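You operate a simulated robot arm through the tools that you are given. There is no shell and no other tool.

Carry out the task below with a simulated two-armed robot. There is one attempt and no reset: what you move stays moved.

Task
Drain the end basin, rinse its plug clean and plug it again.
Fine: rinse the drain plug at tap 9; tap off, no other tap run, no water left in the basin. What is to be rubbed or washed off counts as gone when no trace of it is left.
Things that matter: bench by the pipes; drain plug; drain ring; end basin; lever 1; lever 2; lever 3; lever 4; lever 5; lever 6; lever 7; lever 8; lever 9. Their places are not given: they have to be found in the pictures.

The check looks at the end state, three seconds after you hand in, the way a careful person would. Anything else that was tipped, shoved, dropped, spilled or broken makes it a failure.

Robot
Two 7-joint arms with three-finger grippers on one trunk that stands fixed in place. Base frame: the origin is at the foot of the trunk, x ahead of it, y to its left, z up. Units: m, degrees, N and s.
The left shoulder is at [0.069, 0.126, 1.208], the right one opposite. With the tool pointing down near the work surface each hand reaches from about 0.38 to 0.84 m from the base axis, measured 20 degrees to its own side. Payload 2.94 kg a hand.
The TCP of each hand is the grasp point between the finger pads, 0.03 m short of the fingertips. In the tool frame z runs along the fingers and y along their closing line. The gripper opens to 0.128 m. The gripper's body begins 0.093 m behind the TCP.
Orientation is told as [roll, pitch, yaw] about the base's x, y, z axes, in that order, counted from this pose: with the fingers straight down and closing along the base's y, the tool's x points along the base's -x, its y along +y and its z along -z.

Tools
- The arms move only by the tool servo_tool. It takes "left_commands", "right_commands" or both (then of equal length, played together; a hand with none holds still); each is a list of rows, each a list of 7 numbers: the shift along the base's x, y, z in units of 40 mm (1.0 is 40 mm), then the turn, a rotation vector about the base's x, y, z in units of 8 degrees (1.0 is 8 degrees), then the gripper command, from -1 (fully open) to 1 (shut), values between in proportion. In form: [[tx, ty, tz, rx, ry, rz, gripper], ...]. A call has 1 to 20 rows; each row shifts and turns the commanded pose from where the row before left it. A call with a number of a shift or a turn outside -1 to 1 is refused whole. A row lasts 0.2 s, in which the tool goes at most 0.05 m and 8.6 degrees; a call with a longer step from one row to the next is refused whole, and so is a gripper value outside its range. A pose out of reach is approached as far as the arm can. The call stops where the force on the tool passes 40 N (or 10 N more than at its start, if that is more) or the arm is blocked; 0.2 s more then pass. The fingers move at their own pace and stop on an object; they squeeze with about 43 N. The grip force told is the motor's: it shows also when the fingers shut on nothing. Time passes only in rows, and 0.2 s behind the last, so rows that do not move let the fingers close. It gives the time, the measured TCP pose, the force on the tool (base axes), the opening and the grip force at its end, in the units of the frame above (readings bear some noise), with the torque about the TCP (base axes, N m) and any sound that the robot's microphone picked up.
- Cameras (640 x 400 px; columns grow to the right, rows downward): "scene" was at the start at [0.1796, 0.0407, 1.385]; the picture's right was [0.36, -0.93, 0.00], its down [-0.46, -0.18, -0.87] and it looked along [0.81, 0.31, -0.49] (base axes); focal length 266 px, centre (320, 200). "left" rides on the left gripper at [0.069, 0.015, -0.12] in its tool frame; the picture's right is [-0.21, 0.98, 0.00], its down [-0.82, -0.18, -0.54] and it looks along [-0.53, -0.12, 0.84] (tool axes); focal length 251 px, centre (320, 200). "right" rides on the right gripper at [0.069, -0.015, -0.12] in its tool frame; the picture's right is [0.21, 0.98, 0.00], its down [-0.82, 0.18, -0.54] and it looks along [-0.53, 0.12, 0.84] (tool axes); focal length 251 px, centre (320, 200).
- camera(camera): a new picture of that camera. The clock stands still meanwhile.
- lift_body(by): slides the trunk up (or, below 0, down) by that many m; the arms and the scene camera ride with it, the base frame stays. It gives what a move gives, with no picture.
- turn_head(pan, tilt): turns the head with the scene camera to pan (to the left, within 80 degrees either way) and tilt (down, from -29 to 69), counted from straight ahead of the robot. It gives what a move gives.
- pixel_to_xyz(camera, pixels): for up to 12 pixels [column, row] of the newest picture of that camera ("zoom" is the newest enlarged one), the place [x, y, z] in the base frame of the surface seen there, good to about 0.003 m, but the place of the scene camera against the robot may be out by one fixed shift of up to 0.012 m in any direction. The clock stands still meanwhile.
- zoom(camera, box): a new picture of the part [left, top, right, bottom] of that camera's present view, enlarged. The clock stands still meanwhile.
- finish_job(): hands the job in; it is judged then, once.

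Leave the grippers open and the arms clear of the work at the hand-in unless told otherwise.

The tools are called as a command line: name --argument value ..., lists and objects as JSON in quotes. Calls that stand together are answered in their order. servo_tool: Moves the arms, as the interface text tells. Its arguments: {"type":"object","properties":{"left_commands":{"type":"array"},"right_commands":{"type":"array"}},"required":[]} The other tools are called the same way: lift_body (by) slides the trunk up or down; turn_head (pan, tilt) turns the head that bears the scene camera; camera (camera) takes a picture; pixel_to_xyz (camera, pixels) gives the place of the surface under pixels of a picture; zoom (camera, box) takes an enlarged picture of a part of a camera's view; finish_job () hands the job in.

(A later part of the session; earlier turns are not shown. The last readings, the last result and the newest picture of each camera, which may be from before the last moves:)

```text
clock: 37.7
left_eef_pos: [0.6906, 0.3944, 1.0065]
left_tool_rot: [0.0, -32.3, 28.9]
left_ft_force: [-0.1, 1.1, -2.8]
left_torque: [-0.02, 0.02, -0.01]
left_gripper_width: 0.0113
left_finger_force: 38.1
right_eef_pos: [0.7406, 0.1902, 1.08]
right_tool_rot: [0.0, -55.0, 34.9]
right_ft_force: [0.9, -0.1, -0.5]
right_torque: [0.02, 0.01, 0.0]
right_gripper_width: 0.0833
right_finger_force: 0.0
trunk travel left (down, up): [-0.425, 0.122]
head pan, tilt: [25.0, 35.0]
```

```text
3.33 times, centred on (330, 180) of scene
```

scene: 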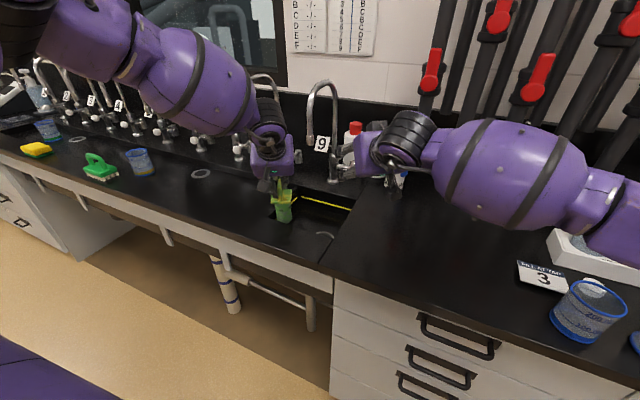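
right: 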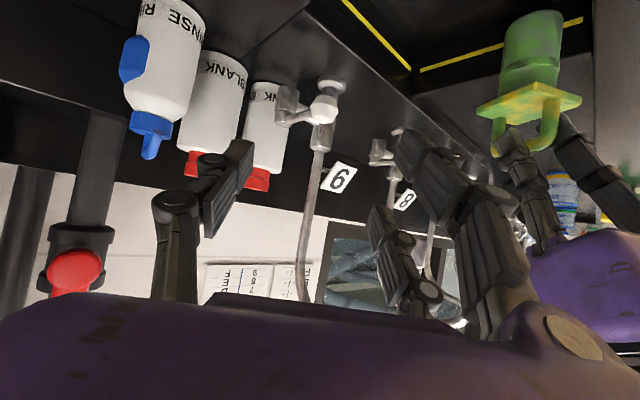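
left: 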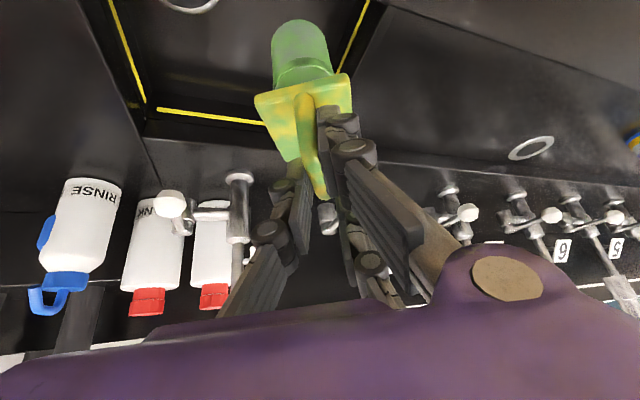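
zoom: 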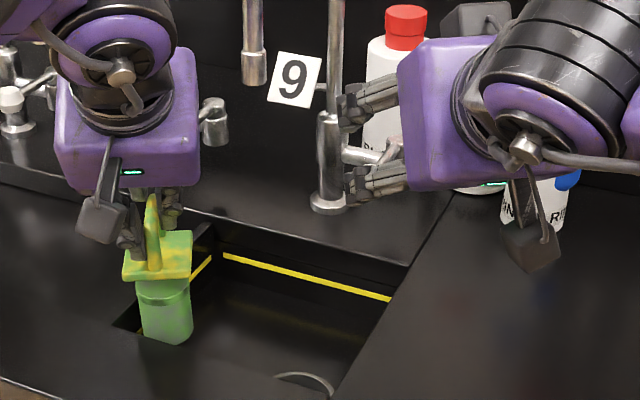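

The right camera shows the knob at about (325,110) and the pivot body at (290,105). I'll read these with this camera for the right hand.

zoom --camera "right" --box '[240, 60, 400, 180]'

pixel_to_xyz --camera "zoom" --pixels '[[340, 160], [340, 190], [360, 110], [300, 200], [245, 190], [185, 110], [185, 200], [230, 130], [320, 280], [300, 340], [280, 215], [370, 170]]'

pixel_to_xyz --camera "right" --pixels '[[325, 112], [318, 118], [330, 85], [290, 95], [155, 90], [215, 110], [265, 140], [410, 150], [240, 160]]'

```text
3.33 times, centred on (320, 120) of right
```

zoom: 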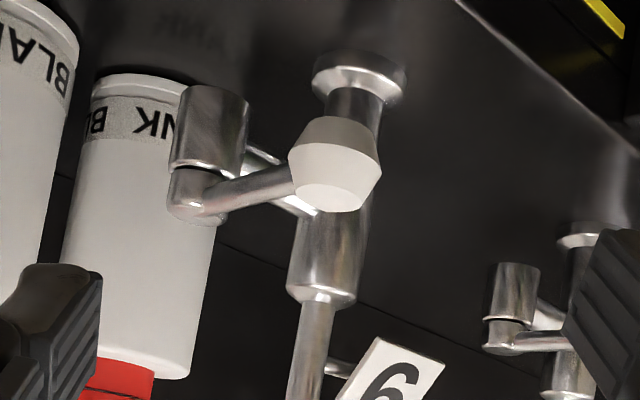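

```text
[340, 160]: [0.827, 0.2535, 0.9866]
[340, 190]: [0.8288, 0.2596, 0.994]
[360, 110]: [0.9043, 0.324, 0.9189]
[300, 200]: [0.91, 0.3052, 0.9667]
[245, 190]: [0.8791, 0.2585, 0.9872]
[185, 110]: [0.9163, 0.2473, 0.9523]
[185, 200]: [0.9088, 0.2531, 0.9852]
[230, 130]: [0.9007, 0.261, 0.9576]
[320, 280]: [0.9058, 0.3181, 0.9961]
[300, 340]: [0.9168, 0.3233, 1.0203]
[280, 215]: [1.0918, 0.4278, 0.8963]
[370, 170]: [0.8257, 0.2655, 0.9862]
```

```text
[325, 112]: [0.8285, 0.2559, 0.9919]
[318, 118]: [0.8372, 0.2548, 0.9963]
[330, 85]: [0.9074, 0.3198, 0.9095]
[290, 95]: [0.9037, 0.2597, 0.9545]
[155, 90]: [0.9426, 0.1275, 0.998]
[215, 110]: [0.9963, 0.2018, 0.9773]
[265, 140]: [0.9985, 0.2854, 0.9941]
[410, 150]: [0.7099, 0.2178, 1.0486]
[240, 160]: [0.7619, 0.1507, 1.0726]
```

Knob centre ≈(0.832,0.261,0.985). I'll advance the right hand with the fingers 83 mm apart, straddling the knob, to TCP ≈(0.824,0.255,0.992).

servo_tool --right_commands '[[0.52, 0.405, -0.55, 0, 0, 0, -0.3], [0.52, 0.405, -0.55, 0, 0, 0, -0.3], [0.52, 0.405, -0.55, 0, 0, 0, -0.3], [0.52, 0.405, -0.55, 0, 0, 0, -0.3], [0, 0, 0, 0, 0, 0, -0.3]]'

camera --camera "right"

zoom --camera "scene" --box '[260, 120, 400, 240]'

```text
clock: 38.9
left_eef_pos: [0.6882, 0.3926, 1.0088]
left_tool_rot: [-0.1, -32.3, 28.9]
left_ft_force: [-0.1, 0.6, -3.1]
left_torque: [0.03, 0.02, 0.01]
left_gripper_width: 0.0111
left_finger_force: 38.1
right_eef_pos: [0.8246, 0.2531, 0.9963]
right_tool_rot: [0.1, -55.0, 34.8]
right_ft_force: [0.6, 0.6, 0.8]
right_torque: [-0.01, 0.02, 0.03]
right_gripper_width: 0.0833
right_finger_force: 0.1
trunk travel left (down, up): [-0.425, 0.122]
head pan, tilt: [25.0, 35.0]
```

```text
taken
```

right: 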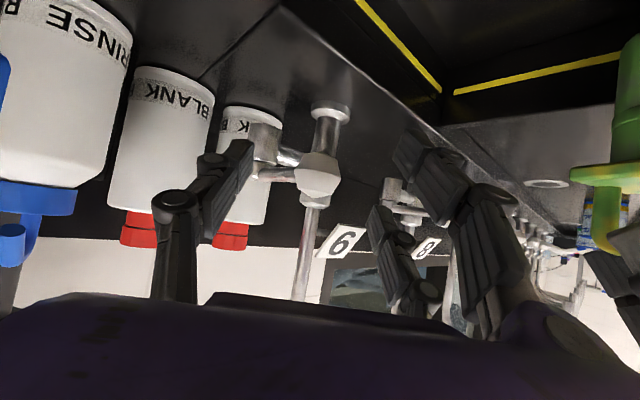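

```text
3.33 times, centred on (330, 180) of scene
```

zoom: 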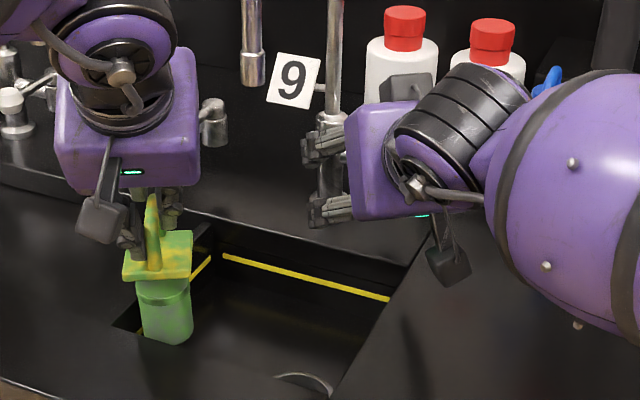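

The knob sits between the right fingers. I'll push it toward −y (away from the post) with the +y finger, slowly, watching force and sound.

servo_tool --right_commands '[[0, -0.3, 0, 0, 0, 0, -0.3], [0, -0.3, 0, 0, 0, 0, -0.3], [0, -0.2, 0, 0, 0, 0, -0.3], [0, -0.2, 0, 0, 0, 0, -0.3], [0.05, -0.2, 0, 0, 0, 0, -0.3]]'

camera --camera "right"

zoom --camera "scene" --box '[260, 120, 400, 240]'

```text
clock: 40.1
left_eef_pos: [0.6886, 0.3935, 1.0062]
left_tool_rot: [0.0, -32.3, 28.9]
left_ft_force: [-0.2, -0.2, -2.9]
left_torque: [0.03, 0.02, 0.01]
left_gripper_width: 0.0113
left_finger_force: 38.7
right_eef_pos: [0.8261, 0.2064, 0.9937]
right_tool_rot: [0.2, -54.9, 35.0]
right_ft_force: [-3.5, 0.5, 2.1]
right_torque: [0.08, 0.02, 0.21]
right_gripper_width: 0.0859
right_finger_force: 2.6
trunk travel left (down, up): [-0.425, 0.122]
head pan, tilt: [25.0, 35.0]
```

```text
taken
```

right: 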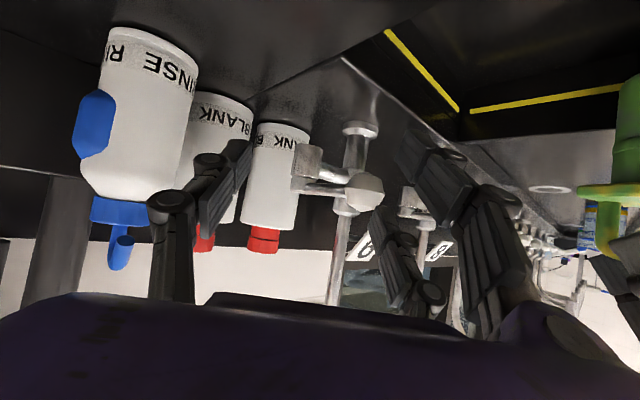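

```text
3.33 times, centred on (330, 180) of scene
```

zoom: 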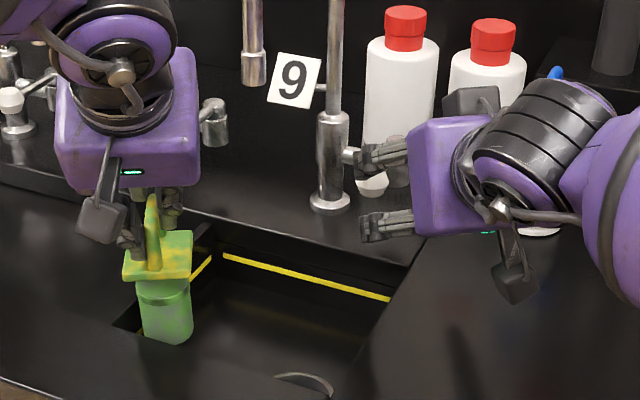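

Light contact now (finger pushed 2.6 N). I'll read where the knob is to see if the lever moved.

pixel_to_xyz --camera "right" --pixels '[[363, 190], [355, 195], [370, 200], [310, 185], [330, 192], [405, 165], [400, 185]]'

zoom --camera "right" --box '[280, 100, 460, 240]'

```text
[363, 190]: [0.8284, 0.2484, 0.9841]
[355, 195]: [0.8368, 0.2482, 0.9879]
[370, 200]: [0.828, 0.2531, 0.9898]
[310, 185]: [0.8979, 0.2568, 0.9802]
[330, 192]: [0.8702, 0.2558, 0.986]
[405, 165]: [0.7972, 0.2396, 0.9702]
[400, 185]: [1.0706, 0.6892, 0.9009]
```

```text
2.86 times, centred on (370, 170) of right
```

zoom: 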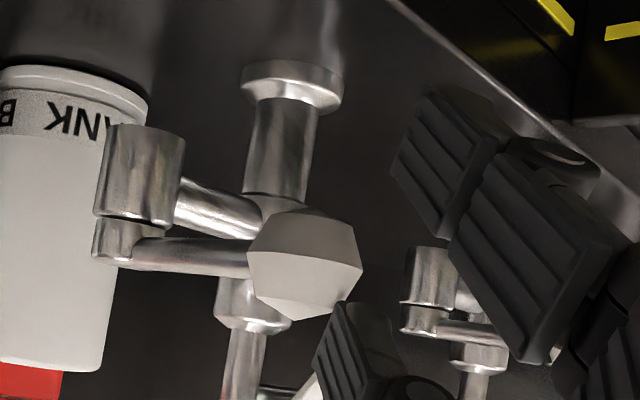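

The lever has turned only slightly (knob y about 5 mm lower). Continue pushing along its arc.

servo_tool --right_commands '[[0.03, -0.25, 0, 0, 0, 0, -0.3], [0.05, -0.25, 0, 0, 0, 0, -0.3], [0.08, -0.25, 0, 0, 0, 0, -0.3], [0.1, -0.25, 0, 0, 0, 0, -0.3], [0, 0, 0, 0, 0, 0, -0.3]]'

camera --camera "right"

zoom --camera "scene" --box '[260, 120, 400, 240]'

```text
clock: 41.3
left_eef_pos: [0.6893, 0.3938, 1.007]
left_tool_rot: [-0.1, -32.3, 28.9]
left_ft_force: [0.7, 0.5, -2.8]
left_torque: [-0.05, 0.06, -0.01]
left_gripper_width: 0.011
left_finger_force: 38.2
right_eef_pos: [0.8376, 0.1664, 0.9919]
right_tool_rot: [0.1, -54.9, 35.0]
right_ft_force: [-0.3, -0.1, 0.2]
right_torque: [-0.02, 0.03, -0.02]
right_gripper_width: 0.0831
right_finger_force: 0.1
trunk travel left (down, up): [-0.425, 0.122]
head pan, tilt: [25.0, 35.0]
```

```text
taken
```

right: 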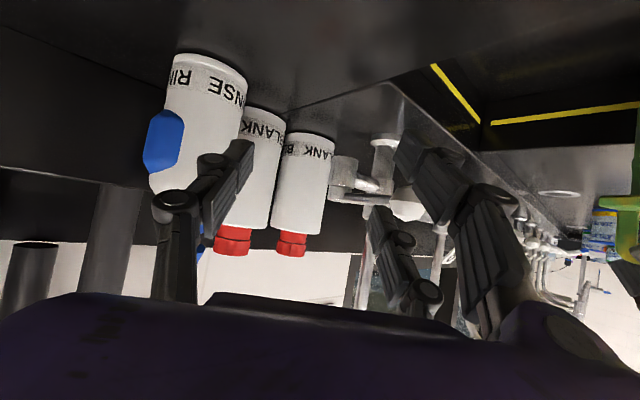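

```text
3.33 times, centred on (330, 180) of scene
```

zoom: 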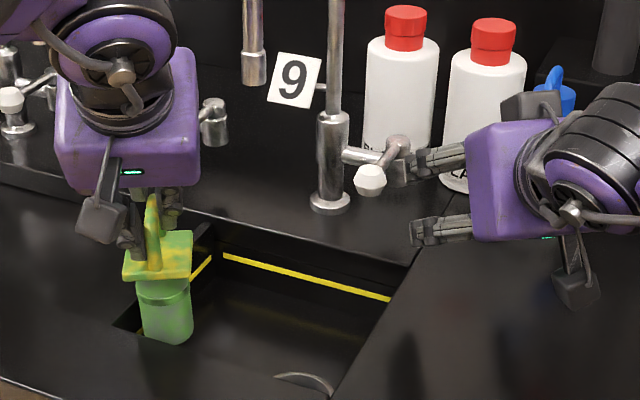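

The finger slid around the front of the knob — it wasn't deep enough; the lever is still closed. I'll back off, come back in front of the knob and go about 2 cm deeper before pushing.

servo_tool --right_commands '[[-0.5, -0.35, 0.43, 0, 0, 0, -0.3], [-0.5, -0.35, 0.43, 0, 0, 0, -0.3], [-0.04, 0.775, -0.05, 0, 0, 0, -0.3], [-0.04, 0.775, -0.05, 0, 0, 0, -0.3], [-0.04, 0.775, -0.05, 0, 0, 0, -0.3], [0.59, 0.41, -0.5, 0, 0, 0, -0.3], [0.59, 0.41, -0.5, 0, 0, 0, -0.3], [0, 0, 0, 0, 0, 0, -0.3]]'

camera --camera "right"

camera --camera "left"

zoom --camera "scene" --box '[260, 120, 400, 240]'

```text
clock: 43.1
left_eef_pos: [0.6891, 0.3927, 1.0071]
left_tool_rot: [0.0, -32.3, 28.9]
left_ft_force: [-0.2, -1.2, -2.8]
left_torque: [-0.01, 0.07, 0.01]
left_gripper_width: 0.0112
left_finger_force: 38.4
right_eef_pos: [0.8396, 0.2653, 0.9802]
right_tool_rot: [0.0, -54.9, 34.9]
right_ft_force: [0.1, 0.1, -0.5]
right_torque: [0.02, -0.03, 0.02]
right_gripper_width: 0.0831
right_finger_force: 0.0
trunk travel left (down, up): [-0.425, 0.122]
head pan, tilt: [25.0, 35.0]
```

```text
taken
```

right: 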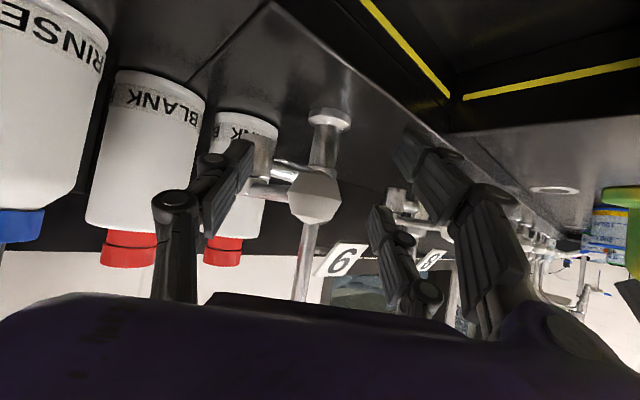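

```text
taken
```

left: 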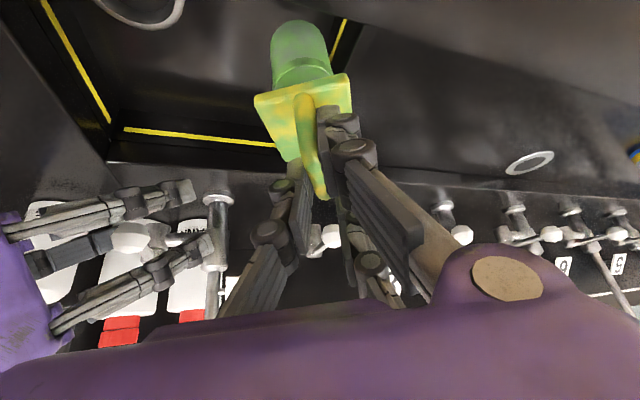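

```text
3.33 times, centred on (330, 180) of scene
```

zoom: 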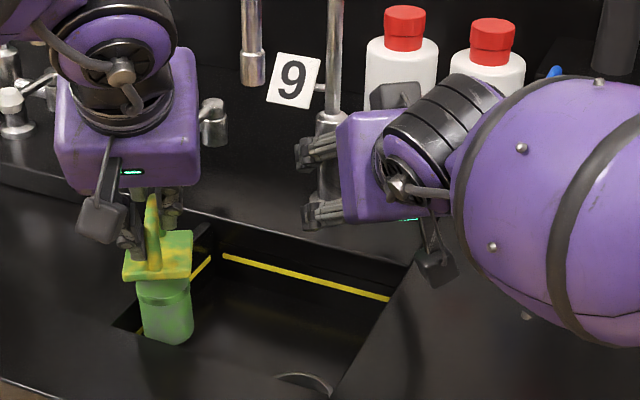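

The knob is now well between the fingers. The right thing is to move along the fingers' closing direction so depth is kept. I'll narrow the opening to 50 mm around the knob and push the lever along its arc to about 30°.

servo_tool --right_commands '[[0.13, -0.18, 0, 0, 0, 0, 0.22], [0, 0, 0, 0, 0, 0, 0.22], [0.03, -0.24, 0, 0, 0, 0, 0.22], [0.03, -0.24, 0, 0, 0, 0, 0.22], [0.09, -0.22, 0, 0, 0, 0, 0.22], [0.09, -0.22, 0, 0, 0, 0, 0.22], [0, 0, 0, 0, 0, 0, 0.22]]'

camera --camera "right"

zoom --camera "scene" --box '[260, 120, 400, 240]'

```text
clock: 44.7
left_eef_pos: [0.689, 0.3941, 1.0069]
left_tool_rot: [-0.2, -32.2, 28.9]
left_ft_force: [-0.1, 0.7, -1.8]
left_torque: [-0.01, 0.01, 0.0]
left_gripper_width: 0.0113
left_finger_force: 38.1
right_eef_pos: [0.8543, 0.2198, 0.9803]
right_tool_rot: [0.1, -54.9, 34.9]
right_ft_force: [1.1, 0.8, 2.2]
right_torque: [0.05, 0.01, -0.04]
right_gripper_width: 0.0498
right_finger_force: 0.0
trunk travel left (down, up): [-0.425, 0.122]
head pan, tilt: [25.0, 35.0]
```

```text
taken
```

right: 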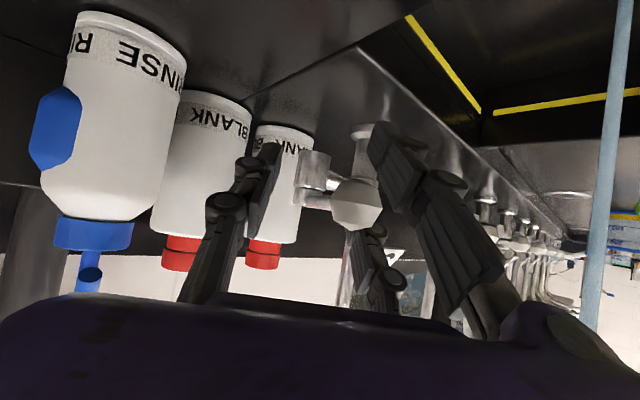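

```text
3.33 times, centred on (330, 180) of scene
```

zoom: 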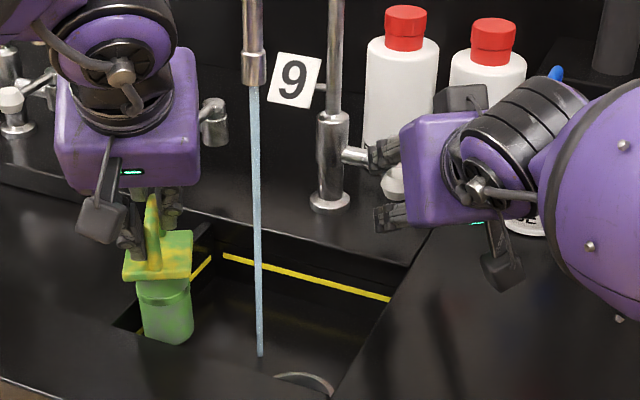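

Tap 9 is running: a clean stream falls from the spout into the basin. I'll back the right hand off along its fingers so the lever stays put, out to about (0.75,0.07,1.08).

servo_tool --right_commands '[[-0.56, -0.39, 0.48, 0, 0, 0, 0.1], [-0.56, -0.39, 0.48, 0, 0, 0, 0], [-0.56, -0.39, 0.48, 0, 0, 0, 0], [-0.31, -0.86, 0.36, 0, 0, 0, 0], [-0.31, -0.86, 0.36, 0, 0, 0, 0], [-0.31, -0.86, 0.36, 0, 0, 0, 0]]'

zoom --camera "scene" --box '[260, 120, 400, 240]'

pixel_to_xyz --camera "zoom" --pixels '[[255, 110], [257, 180], [258, 250], [259, 320], [261, 352], [372, 180], [398, 145], [370, 190]]'

camera --camera "left"

```text
clock: 46.1
left_eef_pos: [0.688, 0.3927, 1.0088]
left_tool_rot: [-0.2, -32.3, 28.9]
left_ft_force: [0.0, -0.2, -1.0]
left_torque: [0.04, -0.01, 0.06]
left_gripper_width: 0.0111
left_finger_force: 38.2
right_eef_pos: [0.7478, 0.0669, 1.0787]
right_tool_rot: [0.2, -54.9, 34.9]
right_ft_force: [-0.1, 0.0, -0.2]
right_torque: [0.01, -0.02, 0.03]
right_gripper_width: 0.0639
right_finger_force: 0.1
trunk travel left (down, up): [-0.425, 0.122]
head pan, tilt: [25.0, 35.0]
```

```text
3.33 times, centred on (330, 180) of scene
```

zoom: 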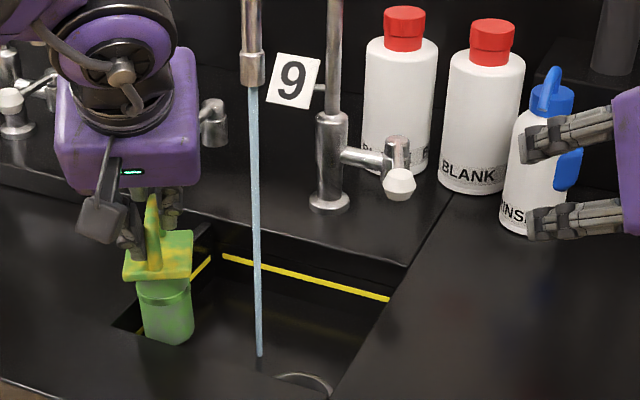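

```text
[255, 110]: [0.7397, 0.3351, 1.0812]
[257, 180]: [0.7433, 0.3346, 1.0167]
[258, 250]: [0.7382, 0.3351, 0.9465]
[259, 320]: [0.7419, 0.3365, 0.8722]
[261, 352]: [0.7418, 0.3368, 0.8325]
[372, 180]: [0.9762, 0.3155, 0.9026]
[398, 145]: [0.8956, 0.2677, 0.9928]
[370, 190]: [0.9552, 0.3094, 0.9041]
```

```text
taken
```

left: 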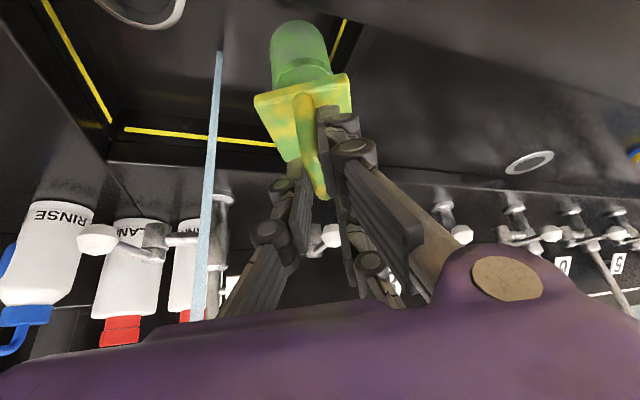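

The lever stayed open and the stream falls at about (0.747,0.330). I'll bring the plug under the stream, upright first, with the water landing on the front half of the plate, and hold about a second to see how it cleans.

servo_tool --left_commands '[[0.33, -0.62, -0.18, 0, 0, 0, 1], [0.33, -0.62, -0.18, 0, 0, 0, 1], [0.33, -0.62, -0.18, 0, 0, 0, 1], [0, 0, 0, 0, 0, 0, 1], [0, 0, 0, 0, 0, 0, 1], [0, 0, 0, 0, 0, 0, 1], [0, 0, 0, 0, 0, 0, 1], [0, 0, 0, 0, 0, 0, 1]]'

camera --camera "left"

zoom --camera "scene" --box '[260, 120, 400, 240]'

camera --camera "right"

```text
clock: 47.9
left_eef_pos: [0.7276, 0.3202, 0.9834]
left_tool_rot: [-0.1, -32.2, 28.9]
left_ft_force: [0.9, 0.0, -2.5]
left_torque: [0.03, -0.02, -0.06]
left_gripper_width: 0.0112
left_finger_force: 37.9
right_eef_pos: [0.7482, 0.0685, 1.0783]
right_tool_rot: [0.0, -54.9, 34.9]
right_ft_force: [-0.4, 0.0, 0.3]
right_torque: [0.01, 0.03, -0.04]
right_gripper_width: 0.0641
right_finger_force: 0.0
trunk travel left (down, up): [-0.425, 0.122]
head pan, tilt: [25.0, 35.0]
```

```text
taken
```

left: 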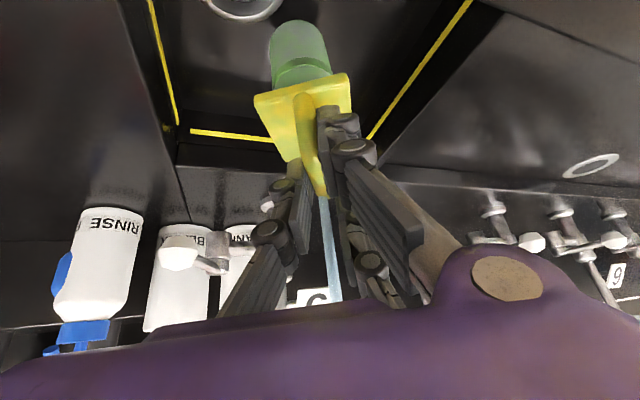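

```text
3.33 times, centred on (330, 180) of scene
```

zoom: 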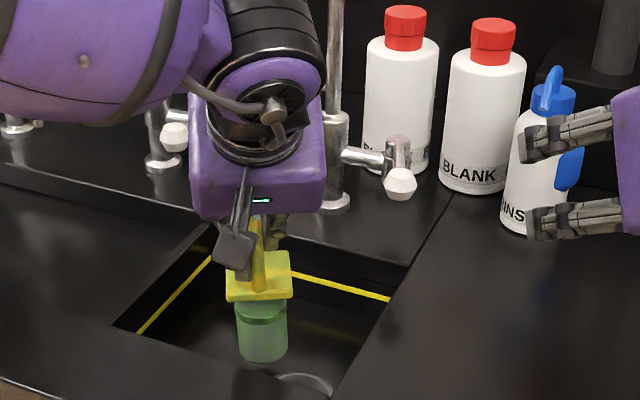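

```text
taken
```

right: 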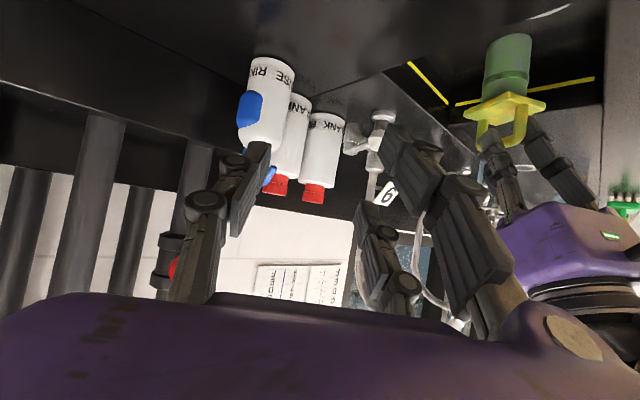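

The green blotches are already fading — the plate is turning plain yellow. I'll keep it under the stream for longer and zoom in.

servo_tool --left_commands '[[0.1, 0.05, 0, 0, 0, 0, 1], [0, 0, 0, 0, 0, 0, 1], [0, 0, 0, 0, 0, 0, 1], [0, 0, 0, 0, 0, 0, 1], [0, 0, 0, 0, 0, 0, 1], [0, 0, 0, 0, 0, 0, 1], [0, 0, 0, 0, 0, 0, 1], [0, 0, 0, 0, 0, 0, 1], [0, 0, 0, 0, 0, 0, 1], [0, 0, 0, 0, 0, 0, 1]]'

zoom --camera "left" --box '[210, 0, 430, 200]'

zoom --camera "right" --box '[430, 20, 590, 160]'

zoom --camera "scene" --box '[285, 170, 365, 240]'

```text
clock: 50.1
left_eef_pos: [0.732, 0.3207, 0.9839]
left_tool_rot: [-0.1, -32.2, 28.9]
left_ft_force: [0.1, 0.8, -2.5]
left_torque: [-0.02, 0.01, -0.03]
left_gripper_width: 0.011
left_finger_force: 38.1
right_eef_pos: [0.749, 0.0682, 1.0786]
right_tool_rot: [0.2, -55.0, 34.9]
right_ft_force: [0.8, 0.3, -0.8]
right_torque: [-0.04, 0.02, 0.03]
right_gripper_width: 0.0641
right_finger_force: 0.1
trunk travel left (down, up): [-0.425, 0.122]
head pan, tilt: [25.0, 35.0]
```

```text
2.00 times, centred on (320, 100) of left
```

zoom: 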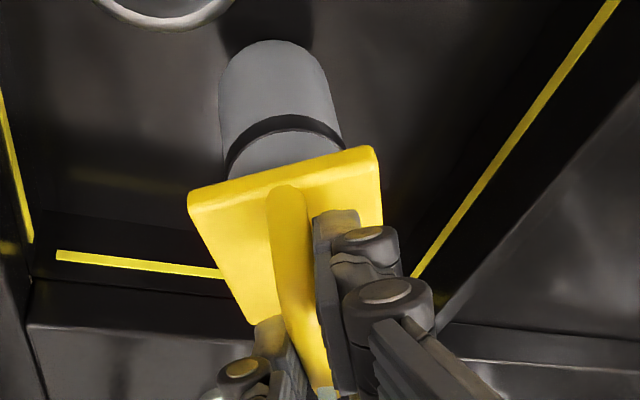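

```text
2.86 times, centred on (510, 90) of right
```

zoom: 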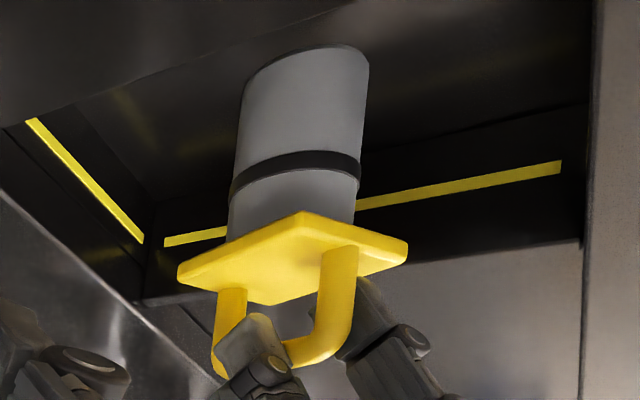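

```text
5.71 times, centred on (325, 205) of scene
```

zoom: 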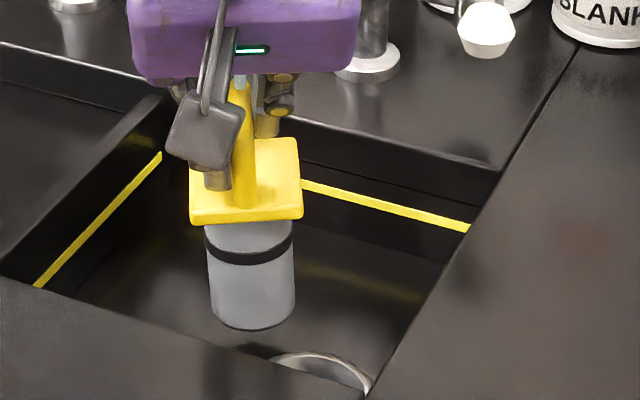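

The plug now shows plain yellow top and grey cylinder with a dark band, no green left visible. I'll rinse about 2 s more to be safe, then move it aside to y≈0.395.

servo_tool --left_commands '[[0.1, 0.1, 0, 0, 0, 0, 1], [0, 0, 0, 0, 0, 0, 1], [0, 0, 0, 0, 0, 0, 1], [0, 0, 0, 0, 0, 0, 1], [0, 0, 0, 0, 0, 0, 1], [-0.3, -0.1, 0, 0, 0, 0, 1], [0, 0, 0, 0, 0, 0, 1], [0, 0, 0, 0, 0, 0, 1], [0, 0, 0, 0, 0, 0, 1], [0, 0, 0, 0, 0, 0, 1], [0, 0, 0, 0, 0, 0, 1]]'

zoom --camera "left" --box '[210, 0, 430, 200]'

servo_tool --left_commands '[[-0.25, 0.6, 0.2, 0, 0, 0, 1], [-0.25, 0.6, 0.2, 0, 0, 0, 1], [-0.25, 0.6, 0.2, 0, 0, 0, 1], [0, 0, 0, 0, 0, 0, 1]]'

camera --camera "scene"

zoom --camera "scene" --box '[260, 120, 400, 240]'

zoom --camera "right" --box '[430, 20, 630, 160]'

```text
clock: 52.5
left_eef_pos: [0.7242, 0.3219, 0.9855]
left_tool_rot: [0.0, -32.1, 28.9]
left_ft_force: [0.0, -0.2, -2.2]
left_torque: [-0.02, 0.03, 0.02]
left_gripper_width: 0.0109
left_finger_force: 38.7
right_eef_pos: [0.7484, 0.0669, 1.0767]
right_tool_rot: [0.1, -55.0, 34.9]
right_ft_force: [-0.6, -0.5, 0.1]
right_torque: [0.0, 0.03, -0.01]
right_gripper_width: 0.0639
right_finger_force: 0.0
trunk travel left (down, up): [-0.425, 0.122]
head pan, tilt: [25.0, 35.0]
```

```text
2.00 times, centred on (320, 100) of left
```

zoom: 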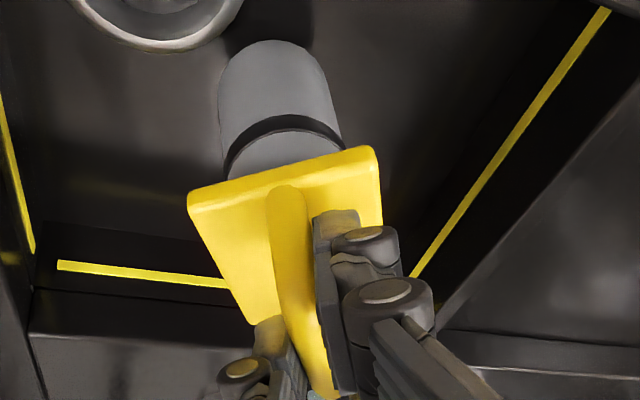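

```text
clock: 53.5
left_eef_pos: [0.6947, 0.3938, 1.0123]
left_tool_rot: [0.0, -32.2, 28.9]
left_ft_force: [0.0, -0.2, -2.9]
left_torque: [-0.01, 0.04, 0.01]
left_gripper_width: 0.011
left_finger_force: 38.5
right_eef_pos: [0.7494, 0.0674, 1.0781]
right_tool_rot: [0.1, -54.9, 34.9]
right_ft_force: [0.8, -0.5, -0.1]
right_torque: [0.03, 0.05, 0.02]
right_gripper_width: 0.0642
right_finger_force: 0.0
trunk travel left (down, up): [-0.425, 0.122]
head pan, tilt: [25.0, 35.0]
```

```text
taken
```

scene: 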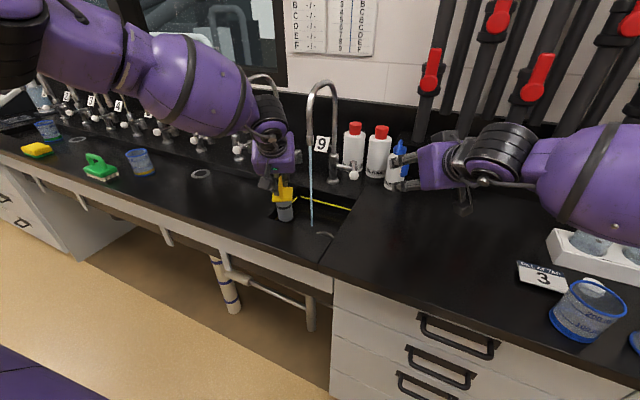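

```text
3.33 times, centred on (330, 180) of scene
```

zoom: 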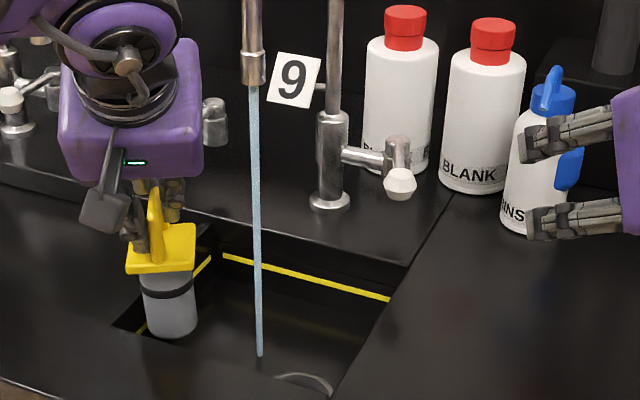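

```text
2.86 times, centred on (530, 90) of right
```

zoom: 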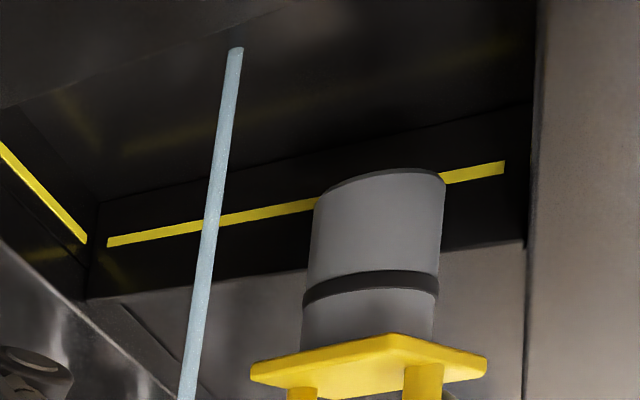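

The plug is clean. Next, close the tap: I'll find the knob's present position with the right camera.

camera --camera "right"

zoom --camera "right" --box '[320, 90, 440, 180]'

zoom --camera "scene" --box '[330, 140, 380, 190]'

pixel_to_xyz --camera "zoom" --pixels '[[320, 250], [320, 200], [320, 280], [250, 260], [390, 260], [310, 100], [310, 160]]'

```text
taken
```

right: 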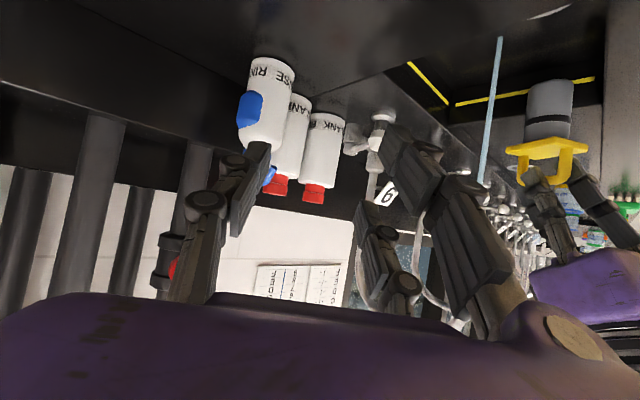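

```text
4.44 times, centred on (380, 135) of right
```

zoom: 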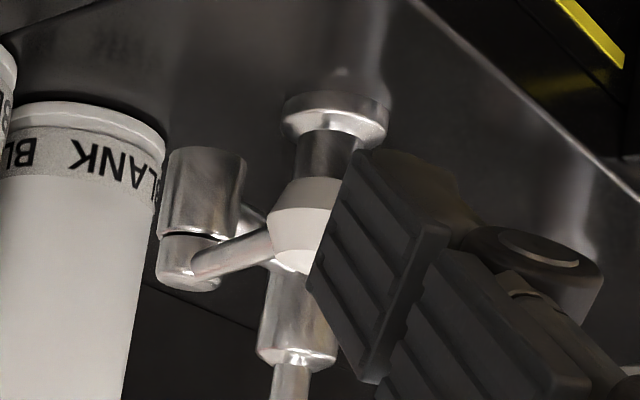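

```text
8.00 times, centred on (355, 165) of scene
```

zoom: 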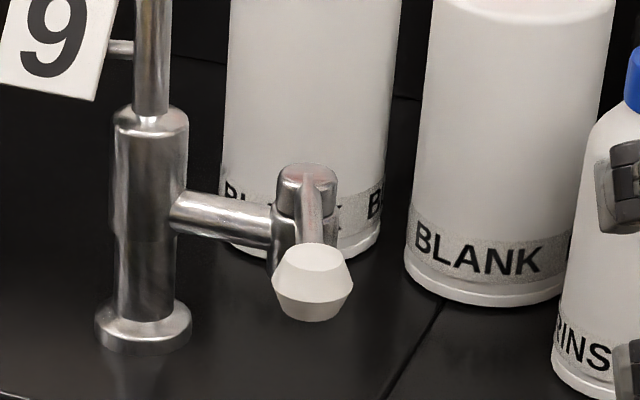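

```text
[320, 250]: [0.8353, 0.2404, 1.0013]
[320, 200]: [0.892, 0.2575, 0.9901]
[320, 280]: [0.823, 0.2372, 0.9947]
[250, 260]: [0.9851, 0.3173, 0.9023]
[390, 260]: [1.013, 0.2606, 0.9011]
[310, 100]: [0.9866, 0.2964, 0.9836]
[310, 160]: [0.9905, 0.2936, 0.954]
```

The knob is at ≈(0.841,0.2345,0.985), turned ~23°. First I turn the left hand back to yaw 0 for room (the plug turns square with it), while the right hand returns to a point in front of the knob.

servo_tool --left_commands '[[0, 0, 0.2, 0, 0, -0.9, 1], [0, 0, 0, 0, 0, -0.9, 1], [0, 0, 0, 0, 0, -0.9, 1], [0, 0, 0, 0, 0, -0.9, 1], [0, 0, 0, 0, 0, 0, 1]]' --right_commands '[[0, 0, 0, 0, 0, 0, 0], [0.25, 0.81, -0.3, 0, 0, 0, 0], [0.25, 0.81, -0.3, 0, 0, 0, 0], [0.25, 0.81, -0.3, 0, 0, 0, 0], [0.25, 0.81, -0.3, 0, 0, 0, 0]]'

camera --camera "right"

camera --camera "left"

zoom --camera "scene" --box '[260, 120, 400, 240]'

```text
clock: 54.7
left_eef_pos: [0.6951, 0.3942, 1.0167]
left_tool_rot: [-0.2, -32.2, 0.1]
left_ft_force: [-0.3, 0.2, -2.5]
left_torque: [-0.05, 0.01, -0.02]
left_gripper_width: 0.011
left_finger_force: 37.9
right_eef_pos: [0.791, 0.2015, 1.0327]
right_tool_rot: [0.0, -54.8, 34.9]
right_ft_force: [0.2, 0.7, -0.6]
right_torque: [0.0, 0.0, -0.03]
right_gripper_width: 0.0641
right_finger_force: 0.1
trunk travel left (down, up): [-0.425, 0.122]
head pan, tilt: [25.0, 35.0]
```

```text
taken
```

right: 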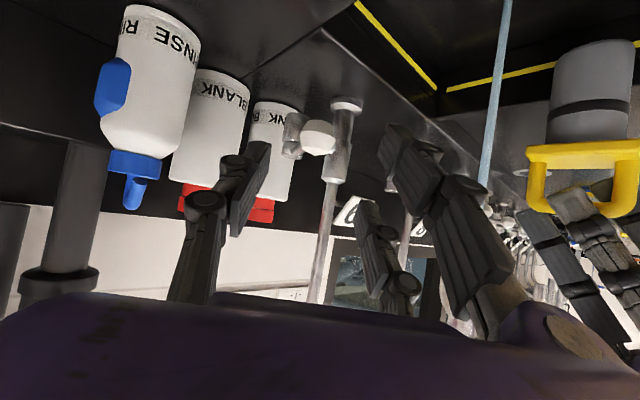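

```text
taken
```

left: 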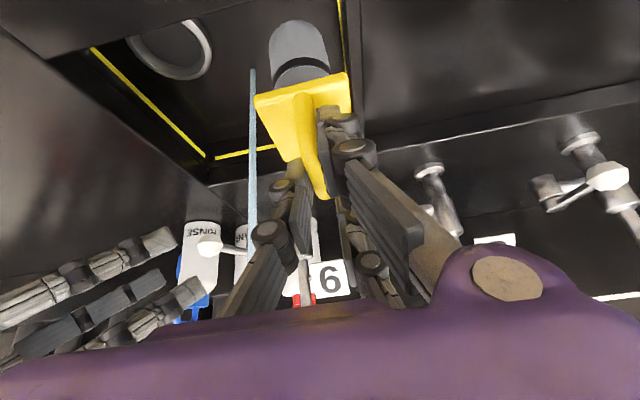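

```text
3.33 times, centred on (330, 180) of scene
```

zoom: 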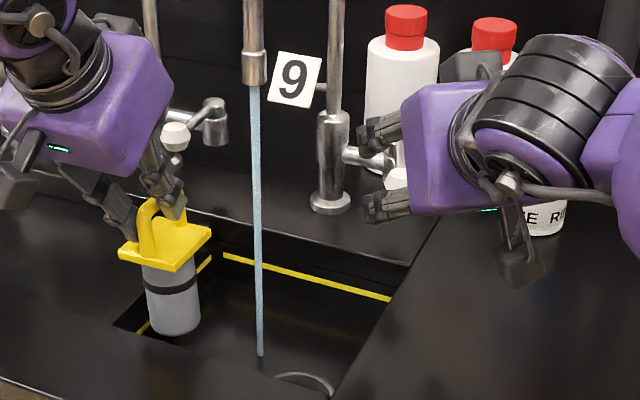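

The right camera shows the knob clearly at about (318,137). I'll read its exact place.

pixel_to_xyz --camera "right" --pixels '[[318, 130], [318, 145], [305, 138], [330, 138], [290, 125], [296, 152], [490, 100]]'

zoom --camera "right" --box '[240, 80, 400, 180]'

```text
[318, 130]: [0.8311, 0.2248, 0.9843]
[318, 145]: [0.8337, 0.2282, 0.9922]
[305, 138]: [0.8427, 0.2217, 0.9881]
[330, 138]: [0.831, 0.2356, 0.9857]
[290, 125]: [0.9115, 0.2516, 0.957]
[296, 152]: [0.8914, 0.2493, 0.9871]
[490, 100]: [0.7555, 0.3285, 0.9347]
```

```text
4.00 times, centred on (320, 130) of right
```

zoom: 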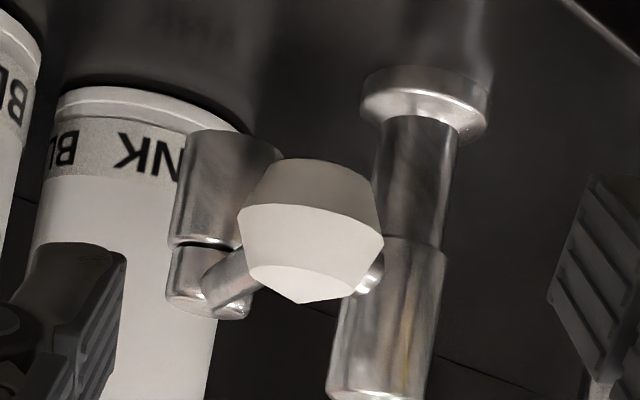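

Knob centre ≈(0.842,0.235,0.985). Advance to straddle it at TCP ≈(0.836,0.230,0.990).

servo_tool --right_commands '[[0.56, 0.36, -0.53, 0, 0, 0, 0], [0.56, 0.36, -0.53, 0, 0, 0, 0], [0, 0, 0, 0, 0, 0, 0]]'

camera --camera "right"

camera --camera "left"

```text
clock: 55.5
left_eef_pos: [0.6937, 0.3926, 1.0185]
left_tool_rot: [-0.1, -32.3, 0.1]
left_ft_force: [1.4, 1.1, -2.5]
left_torque: [0.04, 0.01, -0.02]
left_gripper_width: 0.011
left_finger_force: 38.4
right_eef_pos: [0.8321, 0.2284, 0.9885]
right_tool_rot: [0.0, -54.9, 34.9]
right_ft_force: [0.5, -0.1, -0.9]
right_torque: [0.0, 0.04, -0.05]
right_gripper_width: 0.0639
right_finger_force: 0.0
trunk travel left (down, up): [-0.425, 0.122]
head pan, tilt: [25.0, 35.0]
```

```text
taken
```

right: 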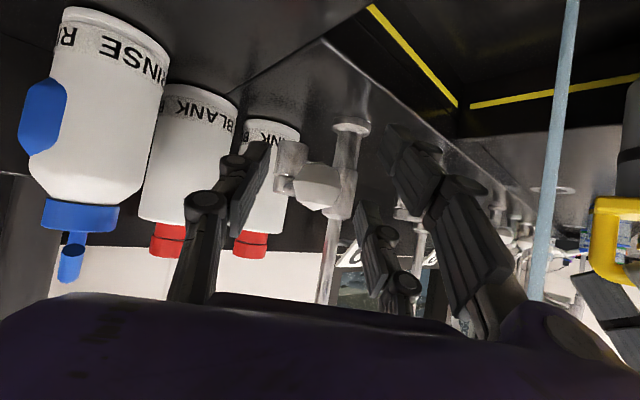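

```text
taken
```

left: 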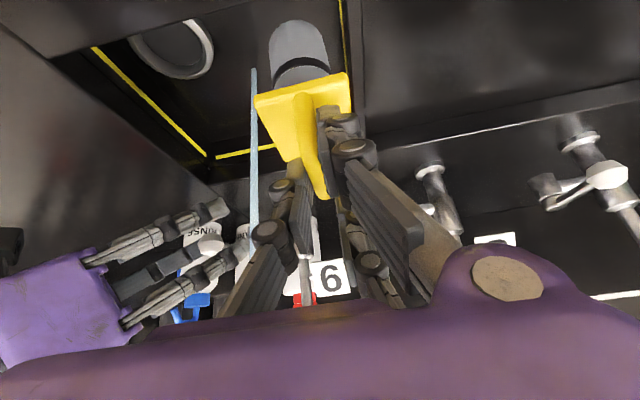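

The knob is between the fingers. Now I push it back along its arc toward the closed position with the −y finger.

servo_tool --right_commands '[[-0.14, 0.415, 0, 0, 0, 0, 0], [-0.11, 0.18, 0, 0, 0, 0, 0], [-0.11, 0.18, 0, 0, 0, 0, 0], [-0.02, 0.16, 0, 0, 0, 0, 0], [-0.02, 0.16, 0, 0, 0, 0, 0], [0, 0, 0, 0, 0, 0, 0]]'

camera --camera "right"

zoom --camera "scene" --box '[260, 120, 400, 240]'

```text
clock: 56.9
left_eef_pos: [0.694, 0.3928, 1.0177]
left_tool_rot: [0.0, -32.2, 0.0]
left_ft_force: [0.0, -0.2, -2.5]
left_torque: [0.03, 0.04, -0.02]
left_gripper_width: 0.0112
left_finger_force: 38.2
right_eef_pos: [0.819, 0.2711, 0.9899]
right_tool_rot: [0.0, -54.7, 34.8]
right_ft_force: [-3.1, -11.5, -5.2]
right_torque: [-0.02, 0.08, -0.6]
right_gripper_width: 0.07
right_finger_force: 5.0
trunk travel left (down, up): [-0.425, 0.122]
head pan, tilt: [25.0, 35.0]
```

```text
taken
```

right: 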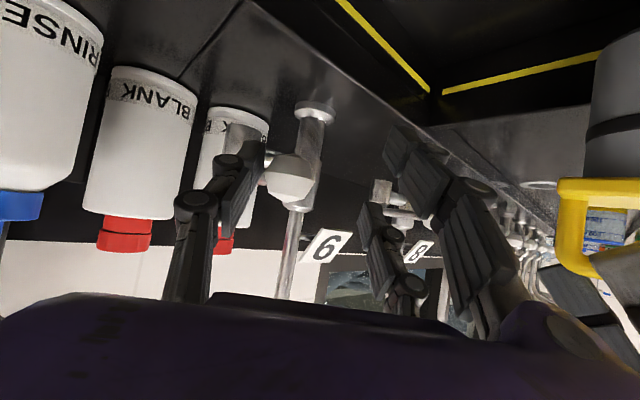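

```text
3.33 times, centred on (330, 180) of scene
```

zoom: 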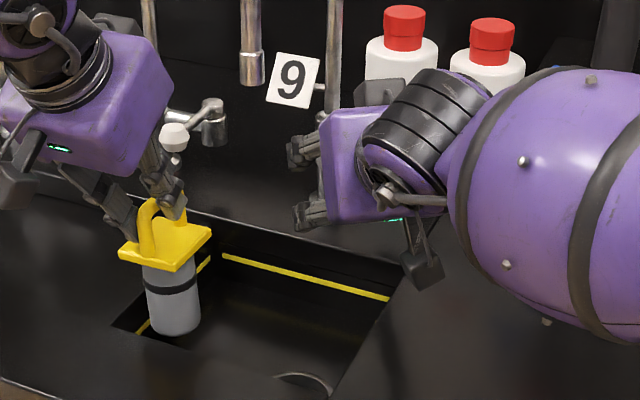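

The stream has stopped and the finger presses ~12 N against the lever's stop. I'll read the knob to confirm it is fully back.

pixel_to_xyz --camera "right" --pixels '[[290, 170], [290, 190], [300, 180], [275, 185], [262, 160], [245, 140]]'

zoom --camera "right" --box '[200, 90, 380, 220]'

```text
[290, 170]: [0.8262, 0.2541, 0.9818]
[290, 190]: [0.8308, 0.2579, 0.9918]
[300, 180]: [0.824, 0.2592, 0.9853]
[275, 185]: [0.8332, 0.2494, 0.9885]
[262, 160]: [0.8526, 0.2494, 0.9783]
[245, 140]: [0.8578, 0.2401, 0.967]
```

```text
3.08 times, centred on (290, 155) of right
```

zoom: 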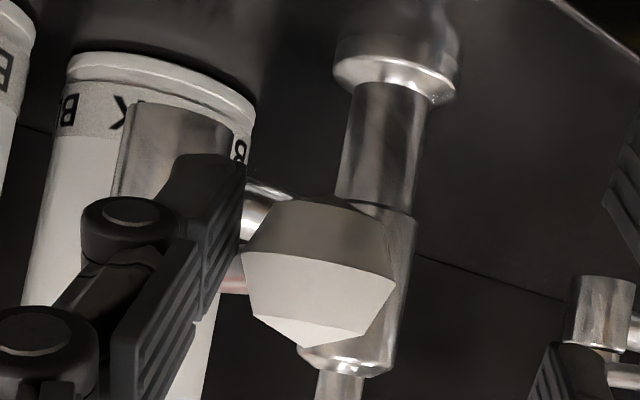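

The knob is back at its original closed place (0.826,0.254). I'll ease off, back the right hand out along its fingers, and withdraw it to the right.

servo_tool --right_commands '[[0.1, -0.3, 0, 0, 0, 0, 0], [-0.56, -0.39, 0.48, 0, 0, 0, 0], [-0.56, -0.39, 0.48, 0, 0, 0, 0], [-0.56, -0.39, 0.48, 0, 0, 0, 0], [-0.4, -0.8, 0.36, 0, 0, 0, 0], [-0.4, -0.8, 0.36, 0, 0, 0, 0], [-0.4, -0.8, 0.36, 0, 0, 0, 0], [-0.5, -0.6, 0.36, 0, 0, 0, 0], [-0.5, -0.6, 0.36, 0, 0, 0, 0]]'

camera --camera "scene"

zoom --camera "scene" --box '[260, 120, 400, 240]'

camera --camera "left"

```text
clock: 58.9
left_eef_pos: [0.6937, 0.3922, 1.0195]
left_tool_rot: [-0.1, -32.3, 0.0]
left_ft_force: [-0.6, -0.6, -2.4]
left_torque: [0.04, 0.03, 0.03]
left_gripper_width: 0.011
left_finger_force: 38.3
right_eef_pos: [0.6686, 0.0703, 1.122]
right_tool_rot: [0.1, -54.9, 34.9]
right_ft_force: [-0.6, 0.1, 0.1]
right_torque: [0.03, -0.01, 0.0]
right_gripper_width: 0.0641
right_finger_force: 0.1
trunk travel left (down, up): [-0.425, 0.122]
head pan, tilt: [25.0, 35.0]
```

```text
taken
```

scene: 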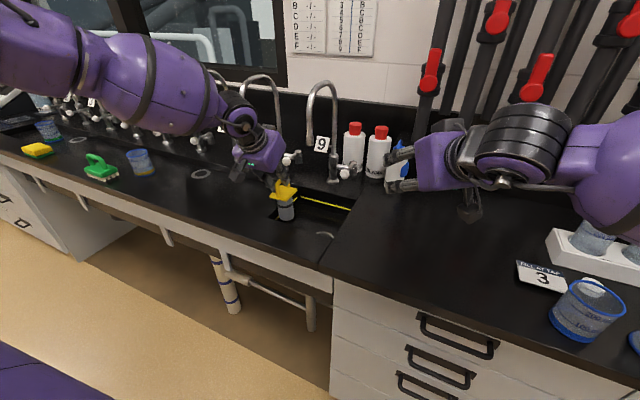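

```text
3.33 times, centred on (330, 180) of scene
```

zoom: 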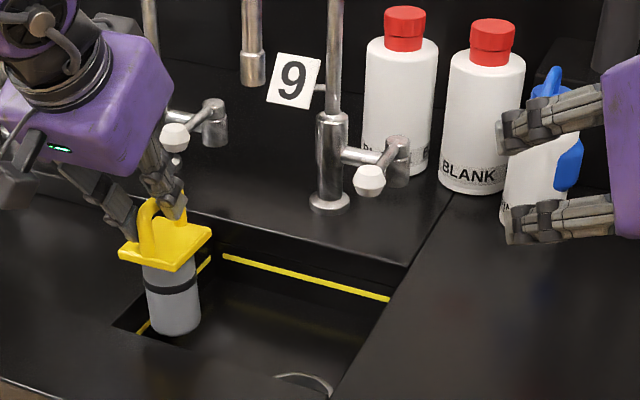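

```text
taken
```

left: 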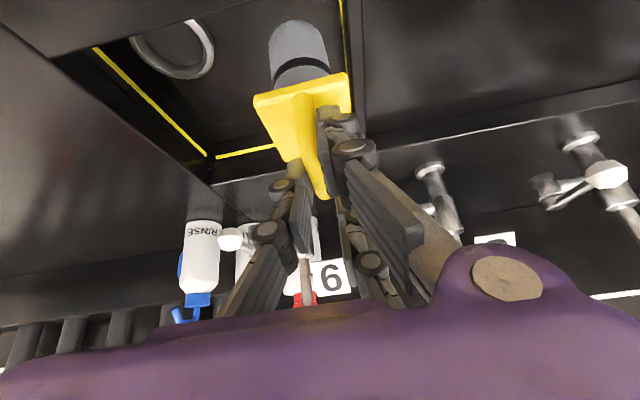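

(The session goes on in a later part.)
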